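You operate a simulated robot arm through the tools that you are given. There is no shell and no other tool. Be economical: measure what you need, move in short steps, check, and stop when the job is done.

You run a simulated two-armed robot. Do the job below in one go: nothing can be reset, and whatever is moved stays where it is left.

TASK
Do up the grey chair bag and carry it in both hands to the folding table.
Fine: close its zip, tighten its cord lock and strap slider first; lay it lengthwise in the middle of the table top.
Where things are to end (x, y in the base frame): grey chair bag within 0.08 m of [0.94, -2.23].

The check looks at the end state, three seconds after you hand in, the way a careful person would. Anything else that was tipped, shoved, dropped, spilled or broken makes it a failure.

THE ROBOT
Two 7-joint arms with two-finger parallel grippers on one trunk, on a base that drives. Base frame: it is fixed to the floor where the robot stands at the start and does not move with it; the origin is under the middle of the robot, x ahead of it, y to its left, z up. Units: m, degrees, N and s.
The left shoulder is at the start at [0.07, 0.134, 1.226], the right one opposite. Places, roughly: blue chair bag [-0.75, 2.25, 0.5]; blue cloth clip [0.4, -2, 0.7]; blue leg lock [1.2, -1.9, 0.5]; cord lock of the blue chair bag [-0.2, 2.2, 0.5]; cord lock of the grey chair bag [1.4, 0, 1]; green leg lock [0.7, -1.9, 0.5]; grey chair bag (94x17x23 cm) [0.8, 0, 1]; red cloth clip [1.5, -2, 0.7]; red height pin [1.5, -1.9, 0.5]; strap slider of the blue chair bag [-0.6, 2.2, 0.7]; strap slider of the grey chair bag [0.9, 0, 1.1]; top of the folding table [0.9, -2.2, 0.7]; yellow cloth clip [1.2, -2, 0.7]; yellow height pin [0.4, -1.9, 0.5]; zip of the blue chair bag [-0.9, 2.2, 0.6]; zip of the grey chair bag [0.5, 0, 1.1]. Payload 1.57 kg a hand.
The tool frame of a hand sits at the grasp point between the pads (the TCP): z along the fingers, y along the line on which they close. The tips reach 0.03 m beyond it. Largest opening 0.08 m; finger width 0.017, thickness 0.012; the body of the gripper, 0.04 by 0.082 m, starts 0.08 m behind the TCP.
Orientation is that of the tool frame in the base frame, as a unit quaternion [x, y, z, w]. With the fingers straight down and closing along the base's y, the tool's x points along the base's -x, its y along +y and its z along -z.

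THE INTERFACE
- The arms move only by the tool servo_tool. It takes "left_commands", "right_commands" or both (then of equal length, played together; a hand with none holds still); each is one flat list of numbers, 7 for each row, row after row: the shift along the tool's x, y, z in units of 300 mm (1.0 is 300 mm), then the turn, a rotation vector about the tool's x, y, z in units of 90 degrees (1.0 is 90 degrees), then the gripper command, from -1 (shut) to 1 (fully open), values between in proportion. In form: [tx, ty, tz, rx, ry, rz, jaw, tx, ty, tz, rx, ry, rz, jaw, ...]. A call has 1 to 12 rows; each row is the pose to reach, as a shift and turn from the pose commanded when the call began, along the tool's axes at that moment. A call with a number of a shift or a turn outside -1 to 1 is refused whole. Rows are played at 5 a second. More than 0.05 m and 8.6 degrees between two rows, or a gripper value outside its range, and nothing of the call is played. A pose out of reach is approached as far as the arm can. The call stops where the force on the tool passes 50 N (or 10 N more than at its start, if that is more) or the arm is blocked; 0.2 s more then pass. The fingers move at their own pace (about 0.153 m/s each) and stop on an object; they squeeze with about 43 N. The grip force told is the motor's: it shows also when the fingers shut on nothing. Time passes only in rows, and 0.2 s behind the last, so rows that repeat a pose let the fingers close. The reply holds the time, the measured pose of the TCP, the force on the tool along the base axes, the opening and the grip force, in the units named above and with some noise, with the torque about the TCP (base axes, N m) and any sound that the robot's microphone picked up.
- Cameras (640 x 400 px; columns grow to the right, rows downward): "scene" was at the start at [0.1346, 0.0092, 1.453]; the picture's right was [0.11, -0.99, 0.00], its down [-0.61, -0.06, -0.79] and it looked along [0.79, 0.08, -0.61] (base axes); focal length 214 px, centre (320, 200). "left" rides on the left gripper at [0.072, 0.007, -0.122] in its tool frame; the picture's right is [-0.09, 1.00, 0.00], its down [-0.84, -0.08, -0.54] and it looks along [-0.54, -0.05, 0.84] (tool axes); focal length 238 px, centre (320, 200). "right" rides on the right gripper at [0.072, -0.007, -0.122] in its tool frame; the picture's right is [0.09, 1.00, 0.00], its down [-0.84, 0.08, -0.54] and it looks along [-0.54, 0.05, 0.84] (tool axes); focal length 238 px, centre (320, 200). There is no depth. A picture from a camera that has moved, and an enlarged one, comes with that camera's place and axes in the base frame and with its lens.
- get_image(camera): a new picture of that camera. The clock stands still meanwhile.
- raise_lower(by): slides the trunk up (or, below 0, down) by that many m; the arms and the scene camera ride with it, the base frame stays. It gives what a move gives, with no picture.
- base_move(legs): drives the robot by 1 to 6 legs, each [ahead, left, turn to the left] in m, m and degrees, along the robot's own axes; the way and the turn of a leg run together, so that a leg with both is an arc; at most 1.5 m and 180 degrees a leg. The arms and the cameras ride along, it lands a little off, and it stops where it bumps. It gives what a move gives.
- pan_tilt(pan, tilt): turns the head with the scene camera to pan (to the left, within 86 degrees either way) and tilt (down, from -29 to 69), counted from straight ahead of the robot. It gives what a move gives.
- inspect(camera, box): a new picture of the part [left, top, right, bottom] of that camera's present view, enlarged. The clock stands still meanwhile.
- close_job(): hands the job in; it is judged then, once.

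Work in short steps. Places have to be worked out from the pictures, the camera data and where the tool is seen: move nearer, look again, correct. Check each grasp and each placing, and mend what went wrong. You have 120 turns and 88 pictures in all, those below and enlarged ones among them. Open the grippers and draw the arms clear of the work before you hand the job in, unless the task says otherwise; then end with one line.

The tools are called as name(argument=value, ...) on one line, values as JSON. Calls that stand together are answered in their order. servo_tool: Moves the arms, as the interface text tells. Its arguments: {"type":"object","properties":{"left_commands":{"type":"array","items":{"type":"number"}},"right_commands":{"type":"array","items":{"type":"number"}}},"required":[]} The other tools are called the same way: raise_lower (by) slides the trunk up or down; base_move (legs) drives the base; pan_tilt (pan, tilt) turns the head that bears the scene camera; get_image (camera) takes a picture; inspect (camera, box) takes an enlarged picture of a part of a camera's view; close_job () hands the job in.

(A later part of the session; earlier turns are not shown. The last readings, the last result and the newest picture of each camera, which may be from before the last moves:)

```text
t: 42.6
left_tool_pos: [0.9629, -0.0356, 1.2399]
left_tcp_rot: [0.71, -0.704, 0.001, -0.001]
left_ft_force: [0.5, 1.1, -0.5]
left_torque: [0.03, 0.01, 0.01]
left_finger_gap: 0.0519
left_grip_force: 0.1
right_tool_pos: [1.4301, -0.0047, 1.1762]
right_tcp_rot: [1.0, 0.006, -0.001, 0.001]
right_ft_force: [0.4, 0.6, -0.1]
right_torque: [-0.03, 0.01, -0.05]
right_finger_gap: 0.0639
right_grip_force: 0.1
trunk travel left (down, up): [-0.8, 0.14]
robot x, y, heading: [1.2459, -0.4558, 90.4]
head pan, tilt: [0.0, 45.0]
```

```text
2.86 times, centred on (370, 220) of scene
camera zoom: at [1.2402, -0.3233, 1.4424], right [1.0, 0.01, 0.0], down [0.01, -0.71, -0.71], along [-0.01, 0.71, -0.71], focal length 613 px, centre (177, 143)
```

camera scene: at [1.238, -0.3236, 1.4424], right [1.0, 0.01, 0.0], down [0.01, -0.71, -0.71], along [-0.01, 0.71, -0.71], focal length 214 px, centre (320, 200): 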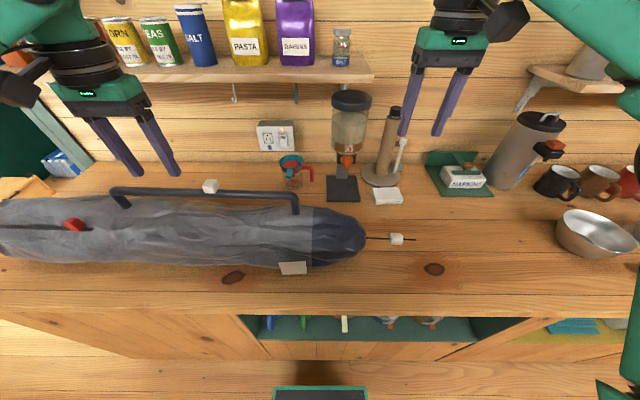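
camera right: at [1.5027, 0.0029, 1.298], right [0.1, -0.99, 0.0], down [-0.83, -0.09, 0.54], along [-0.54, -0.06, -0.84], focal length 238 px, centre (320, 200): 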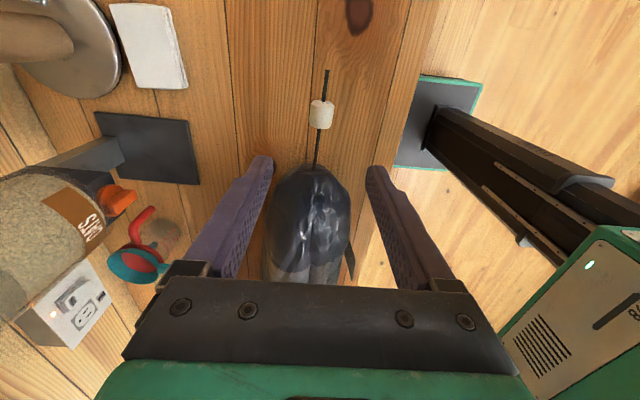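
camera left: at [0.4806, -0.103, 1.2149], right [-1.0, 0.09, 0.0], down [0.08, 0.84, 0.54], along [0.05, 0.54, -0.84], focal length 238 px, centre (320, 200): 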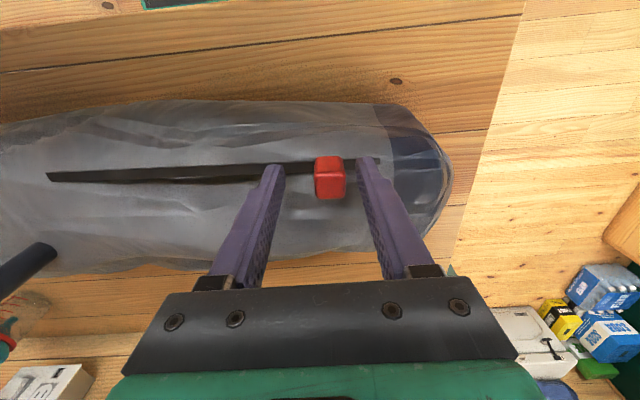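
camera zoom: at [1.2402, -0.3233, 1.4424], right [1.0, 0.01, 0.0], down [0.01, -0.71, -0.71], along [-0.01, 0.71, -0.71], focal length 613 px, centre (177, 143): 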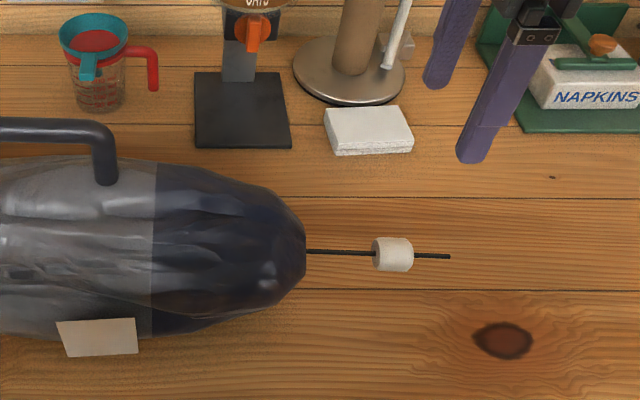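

The lock is right beneath the hand (1.430,-0.0065). I'll lower in 45 mm rows to z≈0.985.

servo_tool(right_commands=[0, 0.006, 0.15, 0, 0, 0, 0.4, 0, 0.006, 0.3, 0, 0, 0, 0.2, 0, 0.006, 0.45, 0, 0, 0, 0.2, 0, 0.006, 0.55, 0, 0, 0, 0.2, 0, 0.006, 0.635, 0, 0, 0, 0.2])

get_image(camera="right")

inspect(camera="scene", box=[270, 150, 470, 290])

```text
t: 43.8
left_tool_pos: [0.9619, -0.0351, 1.2394]
left_tcp_rot: [0.71, -0.704, 0.0, 0.0]
left_ft_force: [0.5, -0.3, 0.2]
left_torque: [0.03, 0.0, -0.04]
left_finger_gap: 0.0518
left_grip_force: 0.0
right_tool_pos: [1.4325, -0.0066, 0.9873]
right_tcp_rot: [1.0, 0.005, 0.0, 0.0]
right_ft_force: [0.7, 0.3, -0.4]
right_torque: [-0.03, 0.01, 0.0]
right_finger_gap: 0.0478
right_grip_force: 0.0
trunk travel left (down, up): [-0.8, 0.14]
robot x, y, heading: [1.243, -0.4547, 90.5]
head pan, tilt: [0.0, 45.0]
```

```text
52 pictures are left
camera right: at [1.5039, 0.0006, 1.1094], right [0.1, -0.99, 0.0], down [-0.84, -0.09, 0.54], along [-0.54, -0.06, -0.84], focal length 238 px, centre (320, 200)
```

right: 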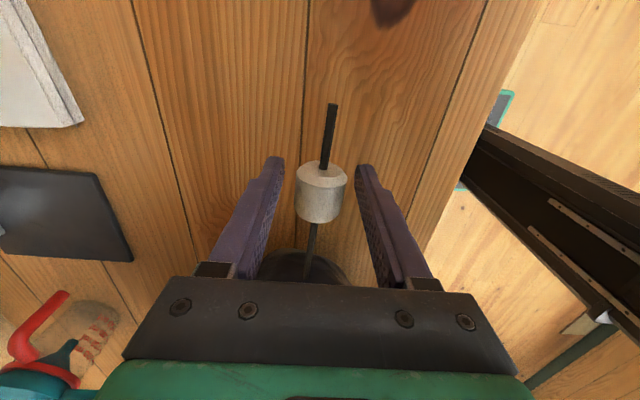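

```text
2.86 times, centred on (370, 220) of scene
camera zoom: at [1.2402, -0.3233, 1.4424], right [1.0, 0.01, 0.0], down [0.01, -0.71, -0.71], along [-0.01, 0.71, -0.71], focal length 613 px, centre (177, 143)
```

zoom: 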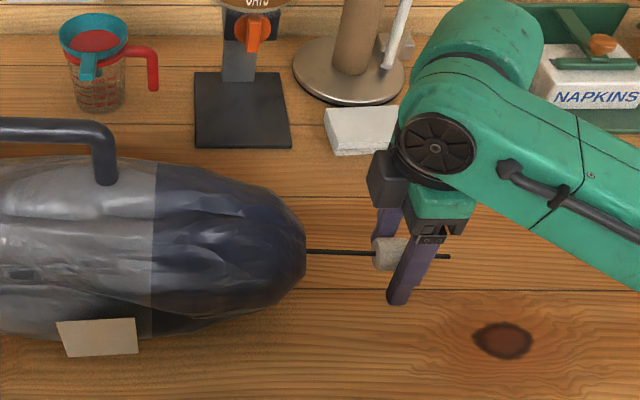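

The lock is centred between the pads. I'll grip it and draw it toward the bag mouth (−x) in 8 mm rows.

servo_tool(right_commands=[0, 0, 0, 0, 0, 0, -1, 0, 0, 0, 0, 0, 0, -1, 0, 0, 0, 0, 0, 0, -1, -0.027, 0, 0, 0, 0, 0, -1, -0.053, 0, 0, 0, 0, 0, -1, -0.08, 0, 0, 0, 0, 0, -1, -0.107, 0, 0, 0, 0, 0, -1])

inspect(camera="scene", box=[270, 150, 470, 290])

```text
t: 45.4
left_tool_pos: [0.9613, -0.0359, 1.2396]
left_tcp_rot: [0.711, -0.703, 0.001, -0.001]
left_ft_force: [-0.6, -0.5, 0.5]
left_torque: [0.0, -0.03, 0.02]
left_finger_gap: 0.052
left_grip_force: 0.2
right_tool_pos: [1.3974, -0.0061, 0.9867]
right_tcp_rot: [1.0, 0.005, 0.0, -0.001]
right_ft_force: [-0.3, 7.4, 11.3]
right_torque: [0.03, -0.07, -0.46]
right_finger_gap: 0.0281
right_grip_force: 38.6
trunk travel left (down, up): [-0.8, 0.14]
robot x, y, heading: [1.2389, -0.4545, 90.5]
head pan, tilt: [0.0, 45.0]
```

```text
2.86 times, centred on (370, 220) of scene
camera zoom: at [1.2392, -0.323, 1.4426], right [1.0, 0.01, 0.0], down [0.01, -0.71, -0.71], along [-0.01, 0.71, -0.71], focal length 613 px, centre (177, 143)
```

zoom: 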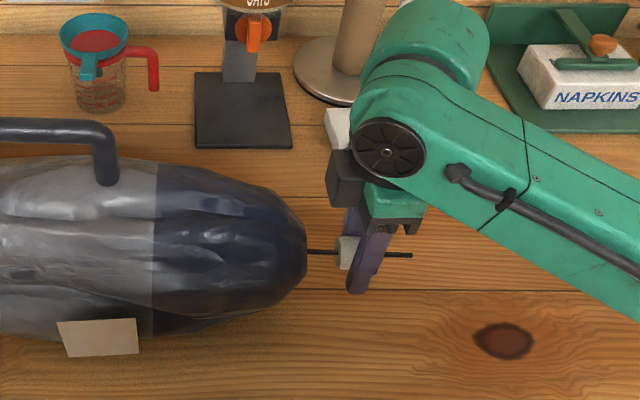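

The lock and cord draw in while the bag stays put. I'll continue toward the stop.

servo_tool(right_commands=[-0.02, 0, 0, 0, 0, 0, -1, -0.04, 0, 0, 0, 0, 0, -1, -0.06, 0, 0, 0, 0, 0, -1, -0.08, 0, 0, 0, 0, 0, -1])

inspect(camera="scene", box=[270, 150, 470, 290])

```text
t: 46.4
left_tool_pos: [0.9653, -0.0349, 1.2407]
left_tcp_rot: [0.71, -0.704, 0.0, 0.001]
left_ft_force: [0.5, -0.3, -0.1]
left_torque: [0.01, 0.0, -0.02]
left_finger_gap: 0.0519
left_grip_force: 0.1
right_tool_pos: [1.3787, -0.004, 0.9864]
right_tcp_rot: [1.0, 0.003, 0.0, -0.001]
right_ft_force: [13.9, 13.5, 22.0]
right_torque: [0.07, 0.13, -0.42]
right_finger_gap: 0.0281
right_grip_force: 38.3
trunk travel left (down, up): [-0.8, 0.14]
robot x, y, heading: [1.2431, -0.4551, 90.7]
head pan, tilt: [0.0, 45.0]
```

```text
2.86 times, centred on (370, 220) of scene
camera zoom: at [1.244, -0.3229, 1.4425], right [1.0, 0.01, 0.0], down [0.0, -0.71, -0.71], along [-0.01, 0.71, -0.71], focal length 613 px, centre (177, 143)
```

zoom: 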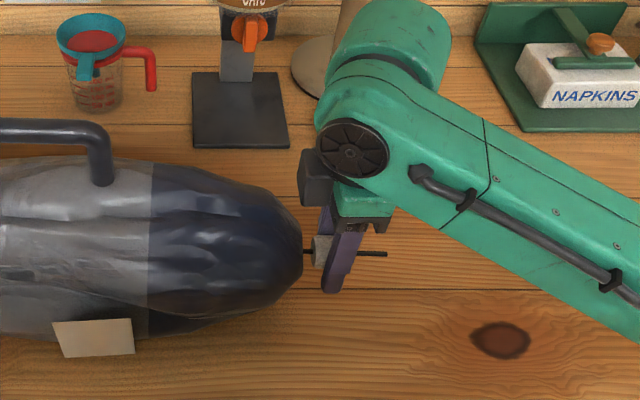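

A stop was met (14 N), and the lock sits near the mouth just like the blue bag's. I'll release and raise.

servo_tool(right_commands=[0.0, 0, 0, 0, 0, 0, 0.2, 0, 0, 0, 0, 0, 0, 0.4, 0.05, 0, -0.15, 0, 0, 0, 0.4, 0.05, 0, -0.3, 0, 0, 0, 0.4, 0.05, 0, -0.45, 0, 0, 0, 0.4, 0.05, 0, -0.6, 0, 0, 0, 0.4, 0.05, 0, -0.75, 0, 0, 0, 0.4])

get_image(camera="scene")

inspect(camera="scene", box=[270, 200, 430, 290])

```text
t: 48.0
left_tool_pos: [0.9619, -0.0367, 1.2404]
left_tcp_rot: [0.71, -0.704, 0.001, -0.001]
left_ft_force: [-0.5, 0.3, 0.0]
left_torque: [0.02, 0.0, 0.02]
left_finger_gap: 0.0519
left_grip_force: 0.1
right_tool_pos: [1.3903, -0.0074, 1.2112]
right_tcp_rot: [1.0, 0.003, -0.001, 0.0]
right_ft_force: [0.4, 0.0, 0.1]
right_torque: [0.02, -0.02, 0.0]
right_finger_gap: 0.0559
right_grip_force: 0.1
trunk travel left (down, up): [-0.8, 0.14]
robot x, y, heading: [1.2455, -0.4575, 90.6]
head pan, tilt: [0.0, 45.0]
```

```text
48 pictures are left
camera scene: at [1.2391, -0.3249, 1.4425], right [1.0, 0.01, 0.0], down [0.01, -0.71, -0.71], along [-0.01, 0.71, -0.71], focal length 214 px, centre (320, 200)
```

scene: 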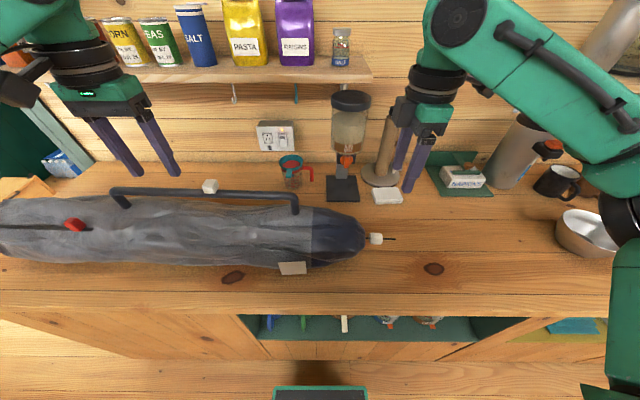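

```text
4.00 times, centred on (350, 245) of scene
camera zoom: at [1.2391, -0.3249, 1.4425], right [1.0, 0.01, 0.0], down [0.01, -0.71, -0.71], along [-0.01, 0.71, -0.71], focal length 858 px, centre (200, 20)
```

zoom: 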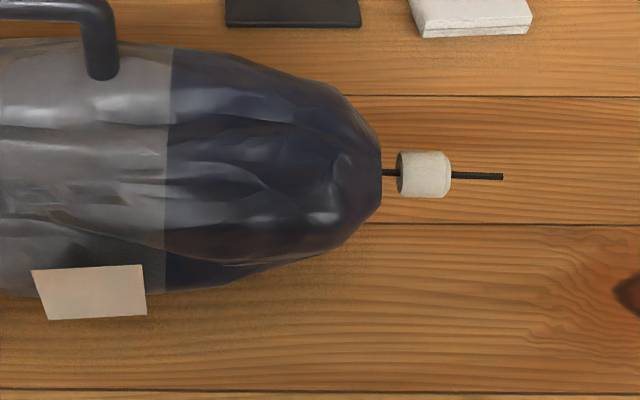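

All three fastenings are done. For carrying, the handle tube (x≈0.79–1.18) is the only thing a gripper can hold, and the bag's centre is ≈0.86, so I'll grip it near x≈0.80 and 0.92. I'll shift the base back left and turn the left hand 90° (camera outward).

base_move(legs=[[0, 0.38, 0]])

servo_tool(left_commands=[0, 0, 0, 0, 0, 0.0833, 0, 0, -0.05, -0.02, 0, 0, 0.1667, 0, 0, -0.1, -0.02, 0, 0, 0.25, 0, 0, -0.15, -0.02, 0, 0, 0.3333, 0, 0, -0.2, -0.02, 0, 0, 0.4167, 0, 0, -0.25, -0.02, 0, 0, 0.5, 0, 0, -0.3, -0.02, 0, 0, 0.5833, 0, -0.05, -0.35, -0.02, 0, 0, 0.6667, 0, -0.1, -0.4, -0.02, 0, 0, 0.75, 0, -0.15, -0.45, -0.02, 0, 0, 0.8333, 0, -0.17, -0.5, -0.02, 0, 0, 0.9167, 0, -0.17, -0.55, -0.02, 0, 0, 1.0, 0])

get_image(camera="scene")

get_image(camera="left")

```text
t: 50.3
left_tool_pos: [0.5911, -0.0387, 1.2403]
left_tcp_rot: [0.709, -0.705, 0.0, 0.0]
left_ft_force: [0.5, -0.4, -0.1]
left_torque: [0.01, 0.05, 0.0]
left_finger_gap: 0.0519
left_grip_force: 0.0
right_tool_pos: [1.0206, -0.01, 1.2096]
right_tcp_rot: [1.0, 0.002, -0.001, 0.001]
right_ft_force: [-0.4, 0.5, 0.0]
right_torque: [0.01, 0.01, -0.01]
right_finger_gap: 0.056
right_grip_force: 0.0
trunk travel left (down, up): [-0.8, 0.14]
robot x, y, heading: [0.8654, -0.4596, 90.5]
head pan, tilt: [0.0, 45.0]
```

```text
t: 52.9
left_tool_pos: [0.7561, 0.0145, 1.2459]
left_tcp_rot: [-0.002, 1.0, 0.001, 0.0]
left_ft_force: [0.9, 0.7, 0.3]
left_torque: [-0.01, 0.03, 0.0]
left_finger_gap: 0.0398
left_grip_force: 0.1
right_tool_pos: [1.0188, -0.01, 1.2113]
right_tcp_rot: [1.0, 0.003, -0.001, 0.0]
right_ft_force: [0.1, 0.2, -1.0]
right_torque: [0.0, 0.01, 0.01]
right_finger_gap: 0.056
right_grip_force: 0.1
trunk travel left (down, up): [-0.8, 0.14]
robot x, y, heading: [0.8697, -0.4558, 90.7]
head pan, tilt: [0.0, 45.0]
```

```text
46 pictures are left
camera scene: at [0.8673, -0.3265, 1.4424], right [1.0, 0.01, 0.0], down [0.0, -0.71, -0.71], along [-0.01, 0.71, -0.71], focal length 214 px, centre (320, 200)
```

scene: 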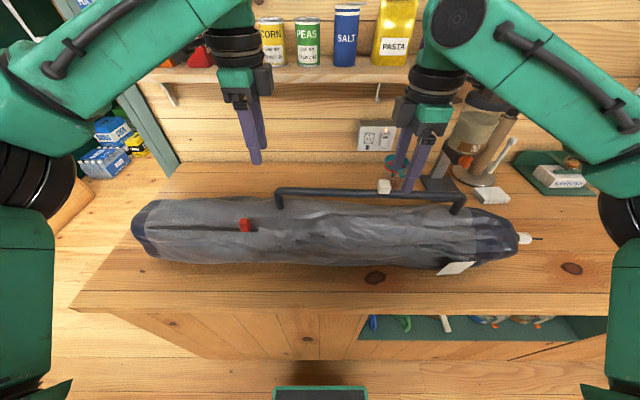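

```text
45 pictures are left
camera left: at [0.6859, 0.0199, 1.3682], right [0.09, 1.0, 0.0], down [0.84, -0.07, 0.54], along [0.54, -0.05, -0.84], focal length 238 px, centre (320, 200)
```

left: 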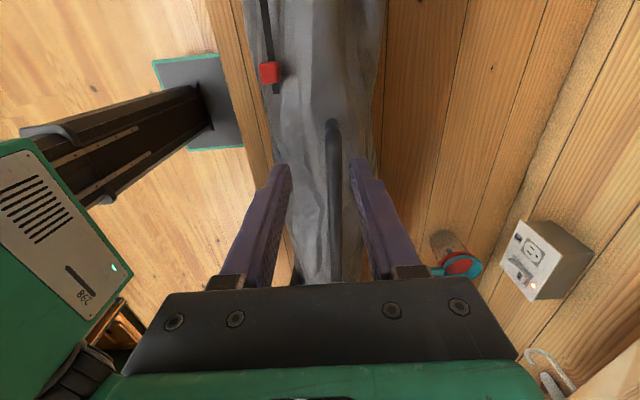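

Handle corner at x≈0.765, tube y≈0.024. Before bringing the hands close together, I'll check the dark housings on the hands' inner sides.

inspect(camera="scene", box=[190, 0, 480, 200])

```text
2.00 times, centred on (335, 100) of scene
camera zoom: at [0.8673, -0.3265, 1.4424], right [1.0, 0.01, 0.0], down [0.0, -0.71, -0.71], along [-0.01, 0.71, -0.71], focal length 429 px, centre (290, 400)
```

zoom: 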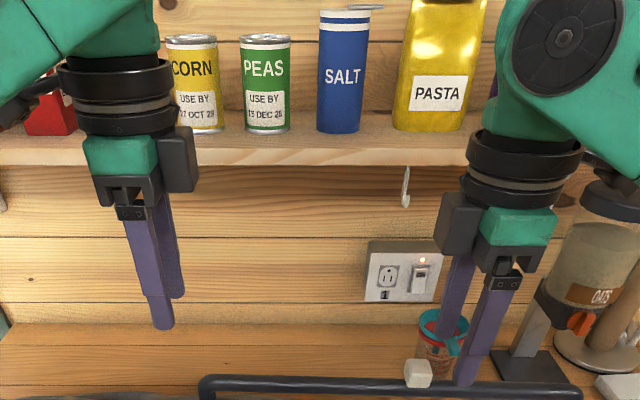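

The housings stick out only about 4–6 cm inward, so grips at x≈0.787 and x≈0.935 clear each other. I'll bring both hands just over the tube.

servo_tool(left_commands=[-0.05, 0.018, 0, 0, 0, 0, 0.4, -0.103, 0.035, 0.05, 0, 0, 0, 0.4, -0.103, 0.035, 0.16, 0, 0, 0, 0.4, -0.103, 0.035, 0.27, 0, 0, 0, 0.4], right_commands=[-0.14, -0.055, 0, 0, 0, 0, 0.4, -0.28, -0.11, 0.0, 0, 0, 0, 0.4, -0.28, -0.11, 0.08, 0, 0, 0, 0.4, -0.28, -0.11, 0.155, 0, 0, 0, 0.4])

inspect(camera="scene", box=[220, 80, 460, 230])

get_image(camera="left")

get_image(camera="right")

```text
t: 53.9
left_tool_pos: [0.7853, 0.0232, 1.1628]
left_tcp_rot: [-0.004, 1.0, 0.0, 0.0]
left_ft_force: [-0.4, 0.6, 0.1]
left_torque: [-0.03, -0.01, 0.03]
left_finger_gap: 0.0558
left_grip_force: 0.1
right_tool_pos: [0.9346, 0.0222, 1.1621]
right_tcp_rot: [1.0, 0.002, -0.002, 0.001]
right_ft_force: [-0.4, 0.1, 0.5]
right_torque: [0.0, 0.0, -0.01]
right_finger_gap: 0.0561
right_grip_force: 0.0
trunk travel left (down, up): [-0.8, 0.14]
robot x, y, heading: [0.8672, -0.4578, 90.6]
head pan, tilt: [0.0, 45.0]
```

```text
2.67 times, centred on (340, 155) of scene
camera zoom: at [0.8665, -0.3254, 1.4424], right [1.0, 0.01, 0.0], down [0.0, -0.71, -0.71], along [0.0, 0.71, -0.71], focal length 572 px, centre (267, 320)
```

zoom: 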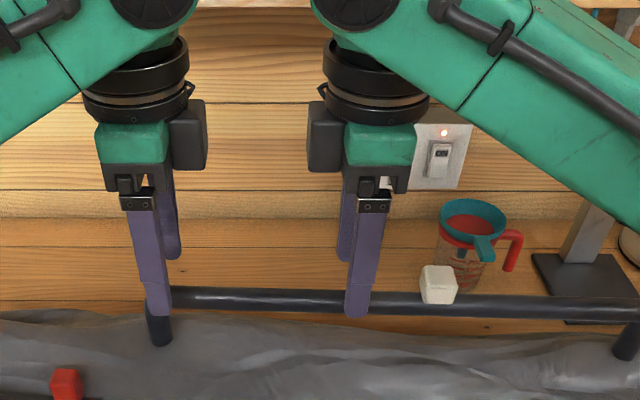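

```text
42 pictures are left
camera left: at [0.7147, 0.029, 1.2855], right [0.09, 1.0, 0.0], down [0.84, -0.07, 0.54], along [0.54, -0.05, -0.84], focal length 238 px, centre (320, 200)
```

left: 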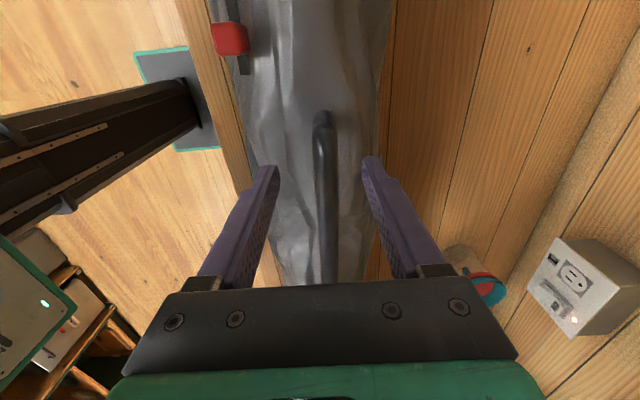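

```text
41 pictures are left
camera right: at [1.0063, 0.0294, 1.2847], right [0.1, -1.0, 0.0], down [-0.83, -0.08, 0.54], along [-0.54, -0.05, -0.84], focal length 238 px, centre (320, 200)
```

right: 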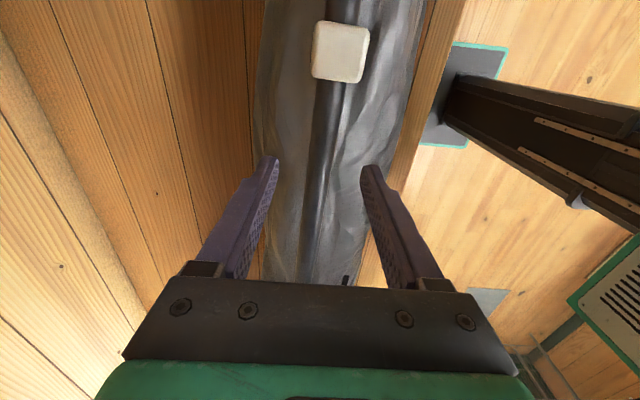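

Both hands straddle the tube. I'll lower 45 mm and close.

servo_tool(left_commands=[0, 0.003, 0.08, 0, 0, 0, 0.4, 0, 0.003, 0.145, 0, 0, 0, 0.4, 0, 0.003, 0.145, 0, 0, 0, -1, 0, 0.003, 0.145, 0, 0, 0, -1, 0, 0.003, 0.145, 0, 0, 0, -1], right_commands=[0, -0.003, 0.08, 0, 0, 0, 0.4, 0, -0.003, 0.145, 0, 0, 0, 0.4, 0, -0.003, 0.145, 0, 0, 0, -1, 0, -0.003, 0.145, 0, 0, 0, -1, 0, -0.003, 0.145, 0, 0, 0, -1])

inspect(camera="scene", box=[220, 80, 460, 230])

```text
t: 55.1
left_tool_pos: [0.7849, 0.026, 1.1197]
left_tcp_rot: [-0.004, 1.0, -0.001, 0.001]
left_ft_force: [0.9, 12.1, -0.2]
left_torque: [0.07, 0.29, -0.45]
left_finger_gap: 0.0199
left_grip_force: 33.8
right_tool_pos: [0.9347, 0.0218, 1.1191]
right_tcp_rot: [1.0, 0.002, -0.001, 0.001]
right_ft_force: [1.4, -14.2, -0.2]
right_torque: [-0.03, 0.12, -0.45]
right_finger_gap: 0.0196
right_grip_force: 33.4
trunk travel left (down, up): [-0.8, 0.14]
robot x, y, heading: [0.8698, -0.4582, 90.4]
head pan, tilt: [0.0, 45.0]
```

```text
2.67 times, centred on (340, 155) of scene
camera zoom: at [0.8659, -0.3254, 1.4423], right [1.0, 0.01, 0.0], down [0.0, -0.71, -0.71], along [0.0, 0.71, -0.71], focal length 572 px, centre (267, 320)
```

zoom: 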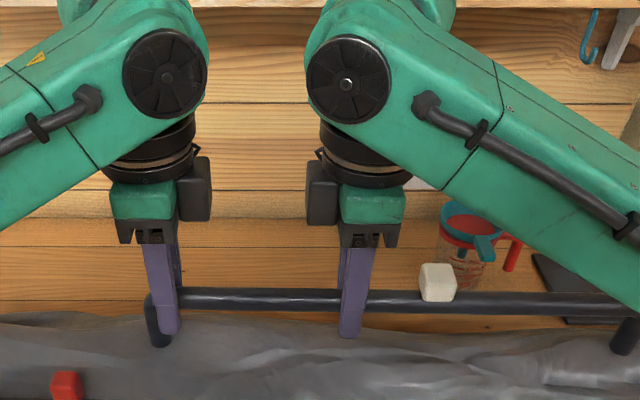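

Both hands hold the tube. I'll relieve the small yaw strain and lift just 15 mm to measure the load split.

servo_tool(left_commands=[0, 0.008, 0, 0, 0, 0, -1, 0, 0.01, -0.02, 0, 0, 0, -1, 0, 0.01, -0.04, 0, 0, 0, -1, 0, 0.01, -0.05, 0, 0, 0, -1, 0, 0.01, -0.05, 0, 0, 0, -1], right_commands=[0, 0.008, 0, 0, 0, 0, -1, 0, 0.01, -0.02, 0, 0, 0, -1, 0, 0.01, -0.04, 0, 0, 0, -1, 0, 0.01, -0.05, 0, 0, 0, -1, 0, 0.01, -0.05, 0, 0, 0, -1])

get_image(camera="scene")

```text
t: 56.3
left_tool_pos: [0.7841, 0.0319, 1.1334]
left_tcp_rot: [-0.004, 1.0, -0.002, 0.0]
left_ft_force: [-9.0, -11.6, -11.2]
left_torque: [0.02, 0.1, -0.92]
left_finger_gap: 0.0207
left_grip_force: 34.4
right_tool_pos: [0.9351, 0.0229, 1.1329]
right_tcp_rot: [1.0, 0.001, 0.0, 0.001]
right_ft_force: [8.2, 11.4, -11.2]
right_torque: [0.19, -0.25, -0.86]
right_finger_gap: 0.0201
right_grip_force: 33.7
trunk travel left (down, up): [-0.8, 0.14]
robot x, y, heading: [0.8697, -0.4575, 90.5]
head pan, tilt: [0.0, 45.0]
```

```text
39 pictures are left
camera scene: at [0.8664, -0.3217, 1.4419], right [1.0, 0.01, 0.0], down [0.0, -0.71, -0.7], along [0.0, 0.7, -0.71], focal length 214 px, centre (320, 200)
```

scene: 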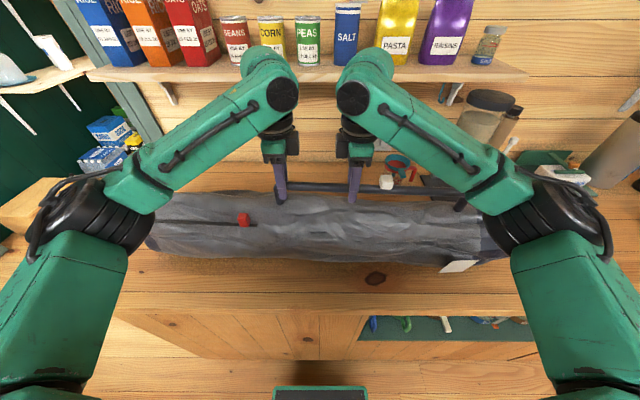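

Load is evenly split, about 11.2 N each (2.28 kg total). I'll relax the sideways strain and raise a bit more with the trunk.

servo_tool(left_commands=[0.005, -0.005, 0, 0, 0, 0, -1, 0.005, -0.005, 0, 0, 0, 0, -1], right_commands=[0.005, -0.005, 0, 0, 0, 0, -1, 0.005, -0.005, 0, 0, 0, 0, -1])

raise_lower(by=0.08)

get_image(camera="scene")

```text
t: 56.9
left_tool_pos: [0.7849, 0.0307, 1.1351]
left_tcp_rot: [-0.002, 1.0, -0.002, 0.003]
left_ft_force: [2.7, -4.3, -14.2]
left_torque: [0.11, 0.32, -0.29]
left_finger_gap: 0.0199
left_grip_force: 33.9
right_tool_pos: [0.9352, 0.0241, 1.1333]
right_tcp_rot: [1.0, 0.005, -0.001, 0.001]
right_ft_force: [-4.0, 3.9, -7.5]
right_torque: [0.06, 0.01, -0.25]
right_finger_gap: 0.0203
right_grip_force: 33.8
trunk travel left (down, up): [-0.8, 0.14]
robot x, y, heading: [0.8691, -0.4599, 90.5]
head pan, tilt: [0.0, 45.0]
```

```text
t: 58.1
left_tool_pos: [0.7844, 0.0289, 1.2139]
left_tcp_rot: [-0.002, 1.0, -0.002, 0.001]
left_ft_force: [17.5, -7.5, -13.8]
left_torque: [0.03, -0.07, -0.6]
left_finger_gap: 0.0201
left_grip_force: 33.4
right_tool_pos: [0.9349, 0.0242, 1.2144]
right_tcp_rot: [1.0, 0.003, -0.002, 0.002]
right_ft_force: [-16.8, 8.6, -7.7]
right_torque: [0.15, 0.34, -0.57]
right_finger_gap: 0.0201
right_grip_force: 33.4
trunk travel left (down, up): [-0.88, 0.06]
robot x, y, heading: [0.8697, -0.4572, 90.3]
head pan, tilt: [0.0, 45.0]
```

```text
38 pictures are left
camera scene: at [0.8661, -0.3221, 1.522], right [1.0, 0.01, 0.0], down [0.0, -0.71, -0.7], along [0.0, 0.7, -0.71], focal length 214 px, centre (320, 200)
```

scene: 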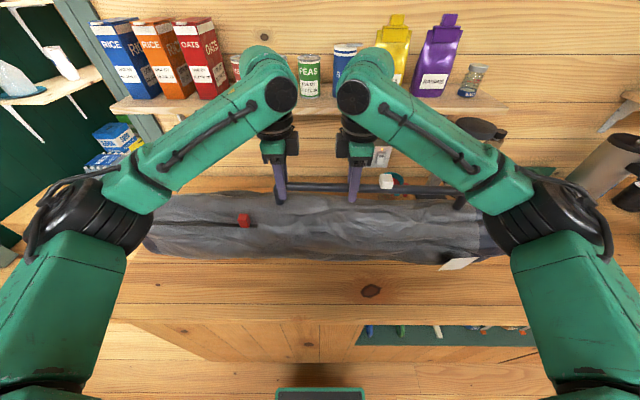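

The bag hangs level and clear. I'll back away from the bench and check the hold.

base_move(legs=[[-0.65, 0, 0]])

get_image(camera="scene")

```text
t: 61.7
left_tool_pos: [0.7877, -0.6219, 1.2123]
left_tcp_rot: [-0.004, 1.0, -0.004, 0.001]
left_ft_force: [21.5, -8.9, -11.3]
left_torque: [0.07, -0.35, -0.67]
left_finger_gap: 0.0199
left_grip_force: 34.0
right_tool_pos: [0.9387, -0.6271, 1.2132]
right_tcp_rot: [1.0, 0.004, -0.002, 0.002]
right_ft_force: [-21.5, 8.4, -10.3]
right_torque: [0.1, 0.13, -0.58]
right_finger_gap: 0.0203
right_grip_force: 33.7
trunk travel left (down, up): [-0.88, 0.06]
robot x, y, heading: [0.8727, -1.111, 90.5]
head pan, tilt: [0.0, 45.0]
```

```text
37 pictures are left
camera scene: at [0.8707, -0.9734, 1.5218], right [1.0, 0.01, 0.0], down [0.01, -0.71, -0.7], along [-0.01, 0.7, -0.71], focal length 214 px, centre (320, 200)
```

scene: 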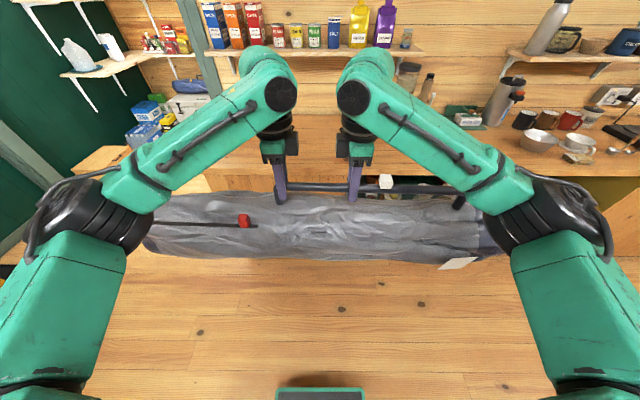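

Holding well with a slightly built-up inward force of 21 N; I'll relax that and turn around to face the table.

servo_tool(left_commands=[-0.005, -0.002, 0, 0, 0, 0, -1, -0.005, -0.002, 0, 0, 0, 0, -1], right_commands=[-0.005, -0.002, 0, 0, 0, 0, -1, -0.005, -0.002, 0, 0, 0, 0, -1])

base_move(legs=[[0, 0, 90], [0, 0, 89.5]])

pan_tilt(pan=0, tilt=35)

get_image(camera="scene")

```text
t: 62.3
left_tool_pos: [0.7886, -0.6231, 1.2121]
left_tcp_rot: [-0.004, 1.0, -0.004, -0.001]
left_ft_force: [-14.7, -9.2, -11.7]
left_torque: [0.03, -0.16, -0.66]
left_finger_gap: 0.02
left_grip_force: 34.0
right_tool_pos: [0.9399, -0.6264, 1.2123]
right_tcp_rot: [1.0, 0.002, -0.001, 0.002]
right_ft_force: [14.3, 9.2, -10.6]
right_torque: [0.13, 0.02, -0.72]
right_finger_gap: 0.0198
right_grip_force: 33.7
trunk travel left (down, up): [-0.88, 0.06]
robot x, y, heading: [0.8729, -1.1121, 90.9]
head pan, tilt: [0.0, 45.0]
```

```text
t: 70.4
left_tool_pos: [0.9689, -1.5965, 1.215]
left_tcp_rot: [1.0, 0.015, 0.001, -0.003]
left_ft_force: [22.3, 7.9, -12.7]
left_torque: [0.01, -0.24, -0.59]
left_finger_gap: 0.02
left_grip_force: 33.5
right_tool_pos: [0.8198, -1.5968, 1.2142]
right_tcp_rot: [-0.016, 1.0, 0.002, 0.002]
right_ft_force: [-22.9, -8.0, -9.4]
right_torque: [-0.05, 0.2, -0.6]
right_finger_gap: 0.0197
right_grip_force: 34.0
trunk travel left (down, up): [-0.88, 0.06]
robot x, y, heading: [0.871, -1.111, -88.1]
head pan, tilt: [0.0, 45.0]
```

```text
t: 71.2
left_tool_pos: [0.9687, -1.596, 1.2137]
left_tcp_rot: [1.0, 0.014, 0.001, -0.004]
left_ft_force: [-1.8, 9.5, -8.9]
left_torque: [-0.01, -0.14, -0.81]
left_finger_gap: 0.0199
left_grip_force: 33.3
right_tool_pos: [0.8201, -1.5964, 1.2134]
right_tcp_rot: [-0.013, 1.0, 0.001, 0.002]
right_ft_force: [1.9, -10.5, -11.6]
right_torque: [-0.1, 0.51, -0.73]
right_finger_gap: 0.0199
right_grip_force: 33.5
trunk travel left (down, up): [-0.88, 0.06]
robot x, y, heading: [0.8758, -1.1115, -88.3]
head pan, tilt: [0.0, 35.0]
```

```text
36 pictures are left
camera scene: at [0.8766, -1.2541, 1.5367], right [-1.0, -0.03, 0.0], down [-0.02, 0.58, -0.82], along [0.03, -0.82, -0.58], focal length 214 px, centre (320, 200)
```

scene: 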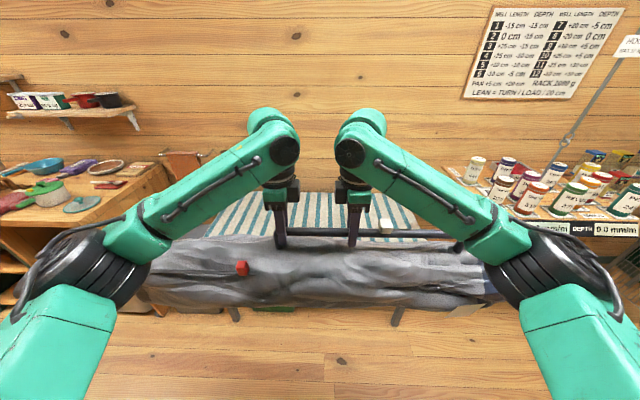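

Table spans roughly x 0.34–1.54, y −1.93…−2.53, with legs at the corners. I'll square up, shift to x≈0.94 and drive in partway, keeping the base clear of the table's near edge.

base_move(legs=[[0, 0, -1.7], [0.44, 0.06, 0]])

get_image(camera="scene")

get_image(camera="left")

get_image(camera="right")

```text
t: 74.2
left_tool_pos: [1.0181, -2.037, 1.2153]
left_tcp_rot: [1.0, 0.001, 0.0, -0.003]
left_ft_force: [-2.0, 7.0, -13.2]
left_torque: [0.0, -0.12, -0.51]
left_finger_gap: 0.02
left_grip_force: 33.4
right_tool_pos: [0.869, -2.0333, 1.2147]
right_tcp_rot: [-0.001, 1.0, 0.0, 0.002]
right_ft_force: [1.2, -7.1, -7.7]
right_torque: [-0.02, -0.14, -0.52]
right_finger_gap: 0.0199
right_grip_force: 33.9
trunk travel left (down, up): [-0.88, 0.06]
robot x, y, heading: [0.9367, -1.5493, -89.8]
head pan, tilt: [0.0, 35.0]
```

```text
35 pictures are left
camera scene: at [0.9347, -1.691, 1.5371], right [-1.0, 0.0, 0.0], down [0.0, 0.57, -0.82], along [0.0, -0.82, -0.57], focal length 214 px, centre (320, 200)
```

scene: 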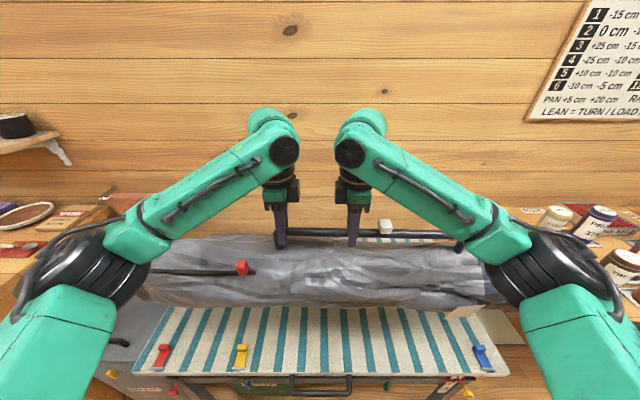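

```text
34 pictures are left
camera left: at [1.0915, -2.0436, 1.3377], right [-0.09, -1.0, -0.01], down [-0.84, 0.07, 0.54], along [-0.54, 0.05, -0.84], focal length 238 px, centre (320, 200)
```

left: 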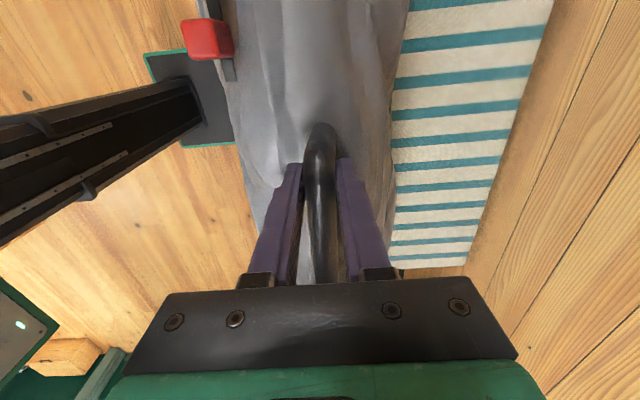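

```text
33 pictures are left
camera right: at [0.7969, -2.0389, 1.3366], right [-0.09, 1.0, 0.0], down [0.83, 0.08, 0.54], along [0.54, 0.05, -0.84], focal length 238 px, centre (320, 200)
```

right: 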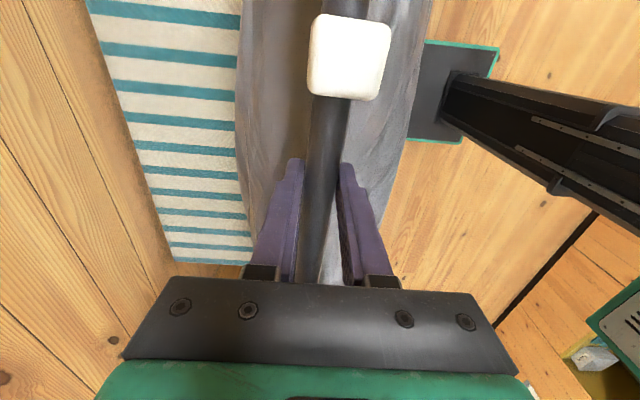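

The path is clear: near table edge y≈−1.92, clips along it. I'll drive 8 cm more, then extend both arms ~12 cm so the bag is centred over y≈−2.23.

base_move(legs=[[0.08, 0, 0]])

servo_tool(left_commands=[0, 0.06, 0, 0, 0, 0, -1, 0, 0.12, 0, 0, 0, 0, -1, 0, 0.18, 0, 0, 0, 0, -1, 0, 0.24, 0, 0, 0, 0, -1, 0, 0.3, 0, 0, 0, 0, -1, 0, 0.36, 0, 0, 0, 0, -1, 0, 0.4, 0, 0, 0, 0, -1, 0, 0.4, 0, 0, 0, 0, -1], right_commands=[0, -0.06, 0, 0, 0, 0, -1, 0, -0.12, 0, 0, 0, 0, -1, 0, -0.18, 0, 0, 0, 0, -1, 0, -0.24, 0, 0, 0, 0, -1, 0, -0.3, 0, 0, 0, 0, -1, 0, -0.36, 0, 0, 0, 0, -1, 0, -0.4, 0, 0, 0, 0, -1, 0, -0.4, 0, 0, 0, 0, -1])

get_image(camera="scene")

```text
t: 75.3
left_tool_pos: [1.0173, -2.1084, 1.2189]
left_tcp_rot: [1.0, 0.0, 0.001, 0.0]
left_ft_force: [-0.5, 12.4, -9.8]
left_torque: [0.1, 0.19, -0.83]
left_finger_gap: 0.0198
left_grip_force: 33.4
right_tool_pos: [0.869, -2.106, 1.2185]
right_tcp_rot: [0.0, 1.0, -0.003, 0.002]
right_ft_force: [0.4, -9.5, -11.6]
right_torque: [-0.04, 0.13, -0.82]
right_finger_gap: 0.0197
right_grip_force: 33.4
trunk travel left (down, up): [-0.88, 0.06]
robot x, y, heading: [0.9398, -1.632, -89.8]
head pan, tilt: [0.0, 35.0]
```

```text
t: 77.1
left_tool_pos: [1.0192, -2.2263, 1.2114]
left_tcp_rot: [1.0, -0.001, -0.001, -0.006]
left_ft_force: [-20.3, 9.7, -17.6]
left_torque: [-0.06, 0.01, -0.78]
left_finger_gap: 0.0197
left_grip_force: 33.5
left hand out of reach, approached as far as the arm can: row 7, 8
right_tool_pos: [0.8695, -2.2241, 1.2147]
right_tcp_rot: [0.001, 1.0, 0.0, 0.005]
right_ft_force: [21.2, -9.8, -4.1]
right_torque: [-0.1, -0.96, -0.64]
right_finger_gap: 0.0198
right_grip_force: 33.8
right hand out of reach, approached as far as the arm can: row 7, 8
trunk travel left (down, up): [-0.88, 0.06]
robot x, y, heading: [0.9374, -1.6306, -89.9]
head pan, tilt: [0.0, 35.0]
```

```text
32 pictures are left
camera scene: at [0.936, -1.7748, 1.5367], right [-1.0, 0.0, 0.0], down [0.0, 0.58, -0.82], along [0.0, -0.82, -0.58], focal length 214 px, centre (320, 200)
```

scene: 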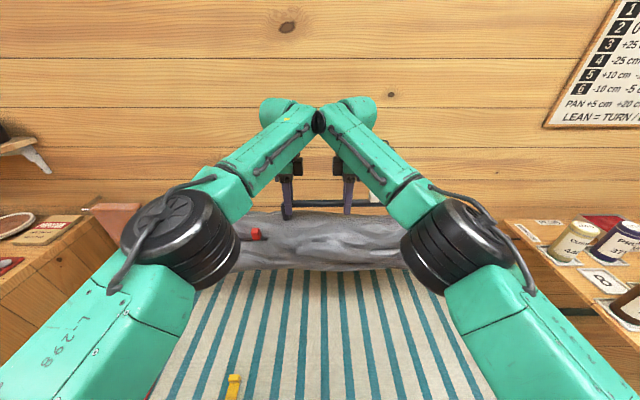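

That's at the limit of reach with the wrists nearly touching. I'll draw the arms back 5 cm and drive 5 cm closer instead.

servo_tool(left_commands=[0, -0.06, 0, 0, 0, 0, -1, 0, -0.12, 0, 0, 0, 0, -1, 0, -0.18, 0, 0, 0, 0, -1, 0, -0.18, 0, 0, 0, 0, -1], right_commands=[0, 0.06, 0, 0, 0, 0, -1, 0, 0.12, 0, 0, 0, 0, -1, 0, 0.18, 0, 0, 0, 0, -1, 0, 0.18, 0, 0, 0, 0, -1])

base_move(legs=[[0.06, 0, 0]])

```text
t: 78.1
left_tool_pos: [1.0189, -2.1738, 1.2123]
left_tcp_rot: [1.0, 0.0, -0.001, -0.004]
left_ft_force: [-0.7, 11.7, -10.0]
left_torque: [-0.05, -0.36, -0.91]
left_finger_gap: 0.02
left_grip_force: 34.0
right_tool_pos: [0.8695, -2.1692, 1.2127]
right_tcp_rot: [0.001, 1.0, 0.004, 0.001]
right_ft_force: [1.2, -11.8, -11.8]
right_torque: [-0.05, 0.62, -0.87]
right_finger_gap: 0.0204
right_grip_force: 34.0
trunk travel left (down, up): [-0.88, 0.06]
robot x, y, heading: [0.9373, -1.6328, -90.2]
head pan, tilt: [0.0, 35.0]
```

```text
t: 79.0
left_tool_pos: [1.0196, -2.2228, 1.218]
left_tcp_rot: [1.0, -0.001, 0.001, 0.001]
left_ft_force: [0.0, 8.1, -4.4]
left_torque: [0.04, 0.9, -0.5]
left_finger_gap: 0.0199
left_grip_force: 33.7
right_tool_pos: [0.8692, -2.2164, 1.2179]
right_tcp_rot: [0.0, 1.0, -0.002, 0.002]
right_ft_force: [0.5, -5.5, -16.8]
right_torque: [-0.01, 0.32, -0.58]
right_finger_gap: 0.0199
right_grip_force: 34.4
trunk travel left (down, up): [-0.88, 0.06]
robot x, y, heading: [0.9379, -1.6907, -90.0]
head pan, tilt: [0.0, 35.0]
```

Hands at y≈−2.22. I'll extend 2 cm, then lower the trunk 0.25 m, leaving an estimated 4 cm above the table.

servo_tool(left_commands=[0, 0.035, 0, 0, 0, 0, -1, 0, 0.067, 0, 0, 0, 0, -1, 0, 0.067, 0, 0, 0, 0, -1], right_commands=[0, -0.035, 0, 0, 0, 0, -1, 0, -0.067, 0, 0, 0, 0, -1, 0, -0.067, 0, 0, 0, 0, -1])

raise_lower(by=-0.25)

pan_tilt(pan=0, tilt=50)

get_image(camera="scene")

get_image(camera="left")

```text
t: 79.8
left_tool_pos: [1.0187, -2.2515, 1.2139]
left_tcp_rot: [1.0, -0.001, 0.001, -0.004]
left_ft_force: [0.6, 12.2, -10.6]
left_torque: [0.08, 0.23, -0.9]
left_finger_gap: 0.02
left_grip_force: 33.6
right_tool_pos: [0.8696, -2.2468, 1.2138]
right_tcp_rot: [0.001, 1.0, 0.001, 0.001]
right_ft_force: [-0.7, -11.5, -10.8]
right_torque: [-0.14, -0.03, -0.9]
right_finger_gap: 0.0203
right_grip_force: 33.9
trunk travel left (down, up): [-0.88, 0.06]
robot x, y, heading: [0.9375, -1.6896, -89.9]
head pan, tilt: [0.0, 35.0]
```

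```text
t: 82.4
left_tool_pos: [1.0195, -2.2517, 0.9633]
left_tcp_rot: [1.0, -0.002, 0.002, -0.004]
left_ft_force: [2.8, 7.7, -15.2]
left_torque: [-0.03, -0.26, -0.55]
left_finger_gap: 0.0201
left_grip_force: 33.6
right_tool_pos: [0.8689, -2.2461, 0.9626]
right_tcp_rot: [-0.001, 1.0, 0.003, 0.001]
right_ft_force: [-2.1, -8.4, -6.8]
right_torque: [-0.11, -0.2, -0.56]
right_finger_gap: 0.02
right_grip_force: 34.2
trunk travel left (down, up): [-0.63, 0.31]
robot x, y, heading: [0.9366, -1.6879, -89.8]
head pan, tilt: [0.0, 35.0]
```

```text
t: 83.2
left_tool_pos: [1.0194, -2.252, 0.9618]
left_tcp_rot: [1.0, 0.0, -0.001, -0.006]
left_ft_force: [2.9, 7.8, -14.4]
left_torque: [0.01, -0.17, -0.65]
left_finger_gap: 0.0203
left_grip_force: 34.2
right_tool_pos: [0.8694, -2.2462, 0.9634]
right_tcp_rot: [0.0, 1.0, 0.002, 0.001]
right_ft_force: [-3.3, -8.5, -7.8]
right_torque: [-0.1, -0.16, -0.65]
right_finger_gap: 0.02
right_grip_force: 33.9
trunk travel left (down, up): [-0.63, 0.31]
robot x, y, heading: [0.9362, -1.6924, -89.8]
head pan, tilt: [0.0, 50.0]
```

```text
31 pictures are left
camera scene: at [0.9353, -1.8224, 1.2651], right [-1.0, 0.0, 0.0], down [0.0, 0.77, -0.64], along [0.0, -0.64, -0.77], focal length 214 px, centre (320, 200)
```

scene: 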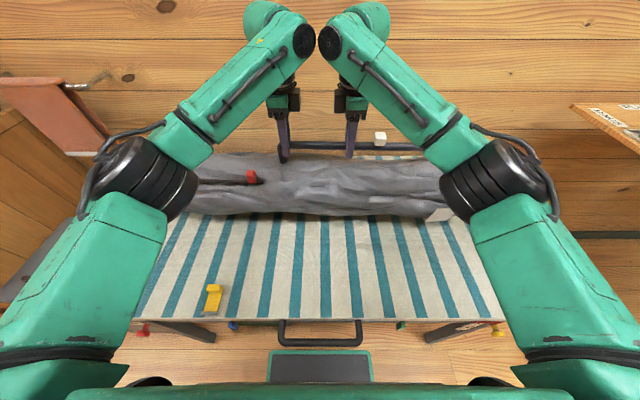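

```text
30 pictures are left
camera left: at [1.0923, -2.2602, 1.0849], right [-0.09, -1.0, -0.01], down [-0.84, 0.07, 0.54], along [-0.54, 0.06, -0.84], focal length 238 px, centre (320, 200)
```

left: 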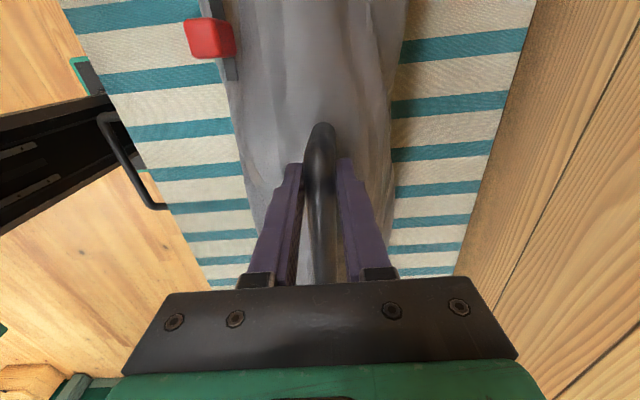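

Bag looks centred (near side y≈−2.155, centre ≈−2.24; x mid ≈0.944) and hovers over the cloth. I'll lower with the arms by 3 cm and check the load.

servo_tool(left_commands=[0, 0, 0.033, 0, 0, 0, -1, 0, 0, 0.067, 0, 0, 0, -1, 0, 0, 0.1, 0, 0, 0, -1, 0, 0, 0.1, 0, 0, 0, -1], right_commands=[0, 0, 0.033, 0, 0, 0, -1, 0, 0, 0.067, 0, 0, 0, -1, 0, 0, 0.1, 0, 0, 0, -1, 0, 0, 0.1, 0, 0, 0, -1])

```text
t: 84.2
left_tool_pos: [1.0199, -2.2519, 0.9321]
left_tcp_rot: [1.0, 0.0, 0.001, -0.005]
left_ft_force: [2.4, 5.9, -17.6]
left_torque: [-0.04, -0.58, -0.45]
left_finger_gap: 0.0198
left_grip_force: 33.7
right_tool_pos: [0.8692, -2.2467, 0.9327]
right_tcp_rot: [-0.001, 1.0, 0.002, 0.002]
right_ft_force: [-1.4, -6.2, -4.3]
right_torque: [-0.05, -0.28, -0.38]
right_finger_gap: 0.0202
right_grip_force: 33.2
trunk travel left (down, up): [-0.63, 0.31]
robot x, y, heading: [0.9354, -1.688, -89.9]
head pan, tilt: [0.0, 50.0]
```

Still carrying the full 22 N. I'll lower another 1.2 cm.

servo_tool(left_commands=[0, 0, 0.013, 0, 0, 0, -1, 0, 0, 0.027, 0, 0, 0, -1, 0, 0, 0.04, 0, 0, 0, -1, 0, 0, 0.04, 0, 0, 0, -1], right_commands=[0, 0, 0.013, 0, 0, 0, -1, 0, 0, 0.027, 0, 0, 0, -1, 0, 0, 0.04, 0, 0, 0, -1, 0, 0, 0.04, 0, 0, 0, -1])

```text
t: 85.2
left_tool_pos: [1.0175, -2.2493, 0.9268]
left_tcp_rot: [1.0, -0.002, 0.0, 0.0]
left_ft_force: [3.8, 8.7, 19.0]
left_torque: [-0.02, 0.04, -0.62]
left_finger_gap: 0.02
left_grip_force: 33.5
right_tool_pos: [0.8683, -2.2437, 0.9236]
right_tcp_rot: [0.0, 1.0, -0.001, 0.001]
right_ft_force: [-7.1, -20.1, 1.7]
right_torque: [-0.46, -0.07, -0.66]
right_finger_gap: 0.02
right_grip_force: 34.3
trunk travel left (down, up): [-0.63, 0.31]
robot x, y, heading: [0.9359, -1.6898, -89.9]
head pan, tilt: [0.0, 50.0]
```

It's resting on the table now. I'll ease the left hand up a touch, then open both grippers and check.

servo_tool(left_commands=[0, 0, -0.01, 0, 0, 0, -1, 0, 0, -0.01, 0, 0, 0, -0.4, 0, 0, -0.01, 0, 0, 0, -0.1, 0, 0, -0.01, 0, 0, 0, 0.2, 0, 0, -0.01, 0, 0, 0, 0.2], right_commands=[0, 0, 0, 0, 0, 0, -1, 0, 0, 0, 0, 0, 0, -0.4, 0, 0, 0, 0, 0, 0, -0.1, 0, 0, 0, 0, 0, 0, 0.2, 0, 0, 0, 0, 0, 0, 0.2])

get_image(camera="scene")

get_image(camera="left")

get_image(camera="right")

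```text
t: 86.4
left_tool_pos: [1.0192, -2.2494, 0.9246]
left_tcp_rot: [1.0, 0.0, 0.0, -0.002]
left_ft_force: [-0.5, 0.6, -0.1]
left_torque: [0.0, 0.01, -0.03]
left_finger_gap: 0.0477
left_grip_force: 0.0
right_tool_pos: [0.8707, -2.2424, 0.9237]
right_tcp_rot: [-0.001, 1.0, 0.001, 0.001]
right_ft_force: [-0.8, -0.6, 0.7]
right_torque: [0.01, -0.01, -0.02]
right_finger_gap: 0.0479
right_grip_force: 0.0
trunk travel left (down, up): [-0.63, 0.31]
robot x, y, heading: [0.9332, -1.6873, -90.1]
head pan, tilt: [0.0, 50.0]
```

```text
29 pictures are left
camera scene: at [0.9353, -1.8184, 1.2655], right [-1.0, 0.0, 0.0], down [0.0, 0.77, -0.64], along [0.0, -0.64, -0.77], focal length 214 px, centre (320, 200)
```

scene: 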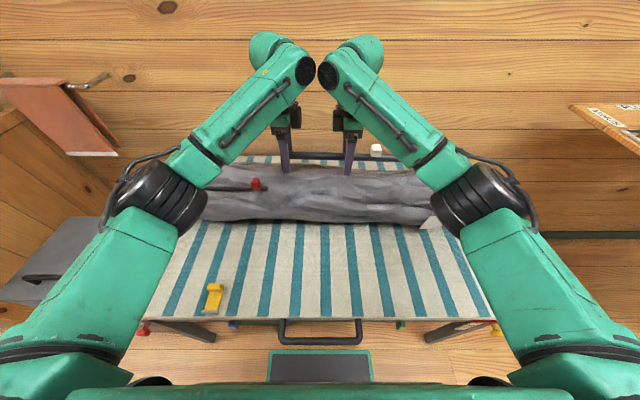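

```text
28 pictures are left
camera left: at [1.0931, -2.2566, 1.0482], right [-0.09, -1.0, -0.01], down [-0.84, 0.07, 0.54], along [-0.54, 0.06, -0.84], focal length 238 px, centre (320, 200)
```

left: 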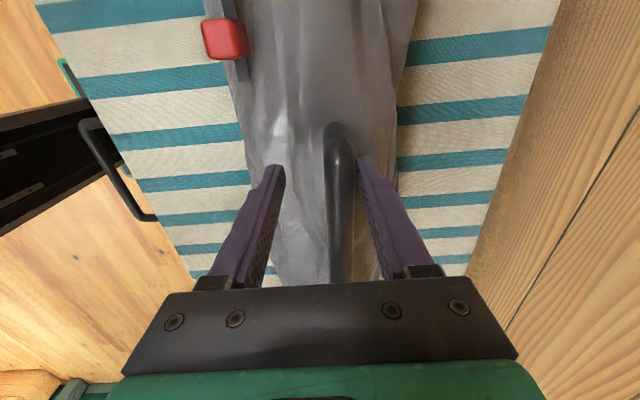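

```text
27 pictures are left
camera right: at [0.7984, -2.2497, 1.0448], right [-0.09, 1.0, 0.0], down [0.84, 0.08, 0.54], along [0.54, 0.05, -0.84], focal length 238 px, centre (320, 200)
```

right: 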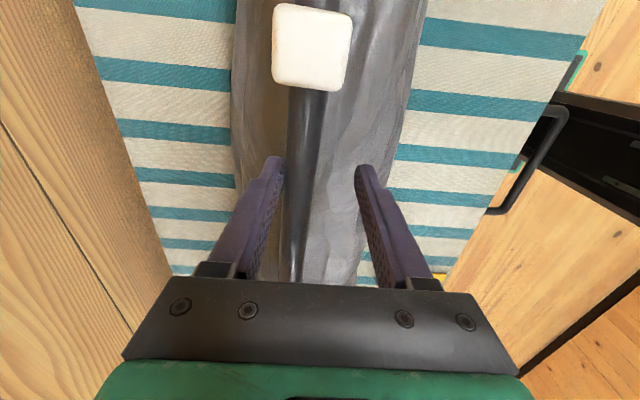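

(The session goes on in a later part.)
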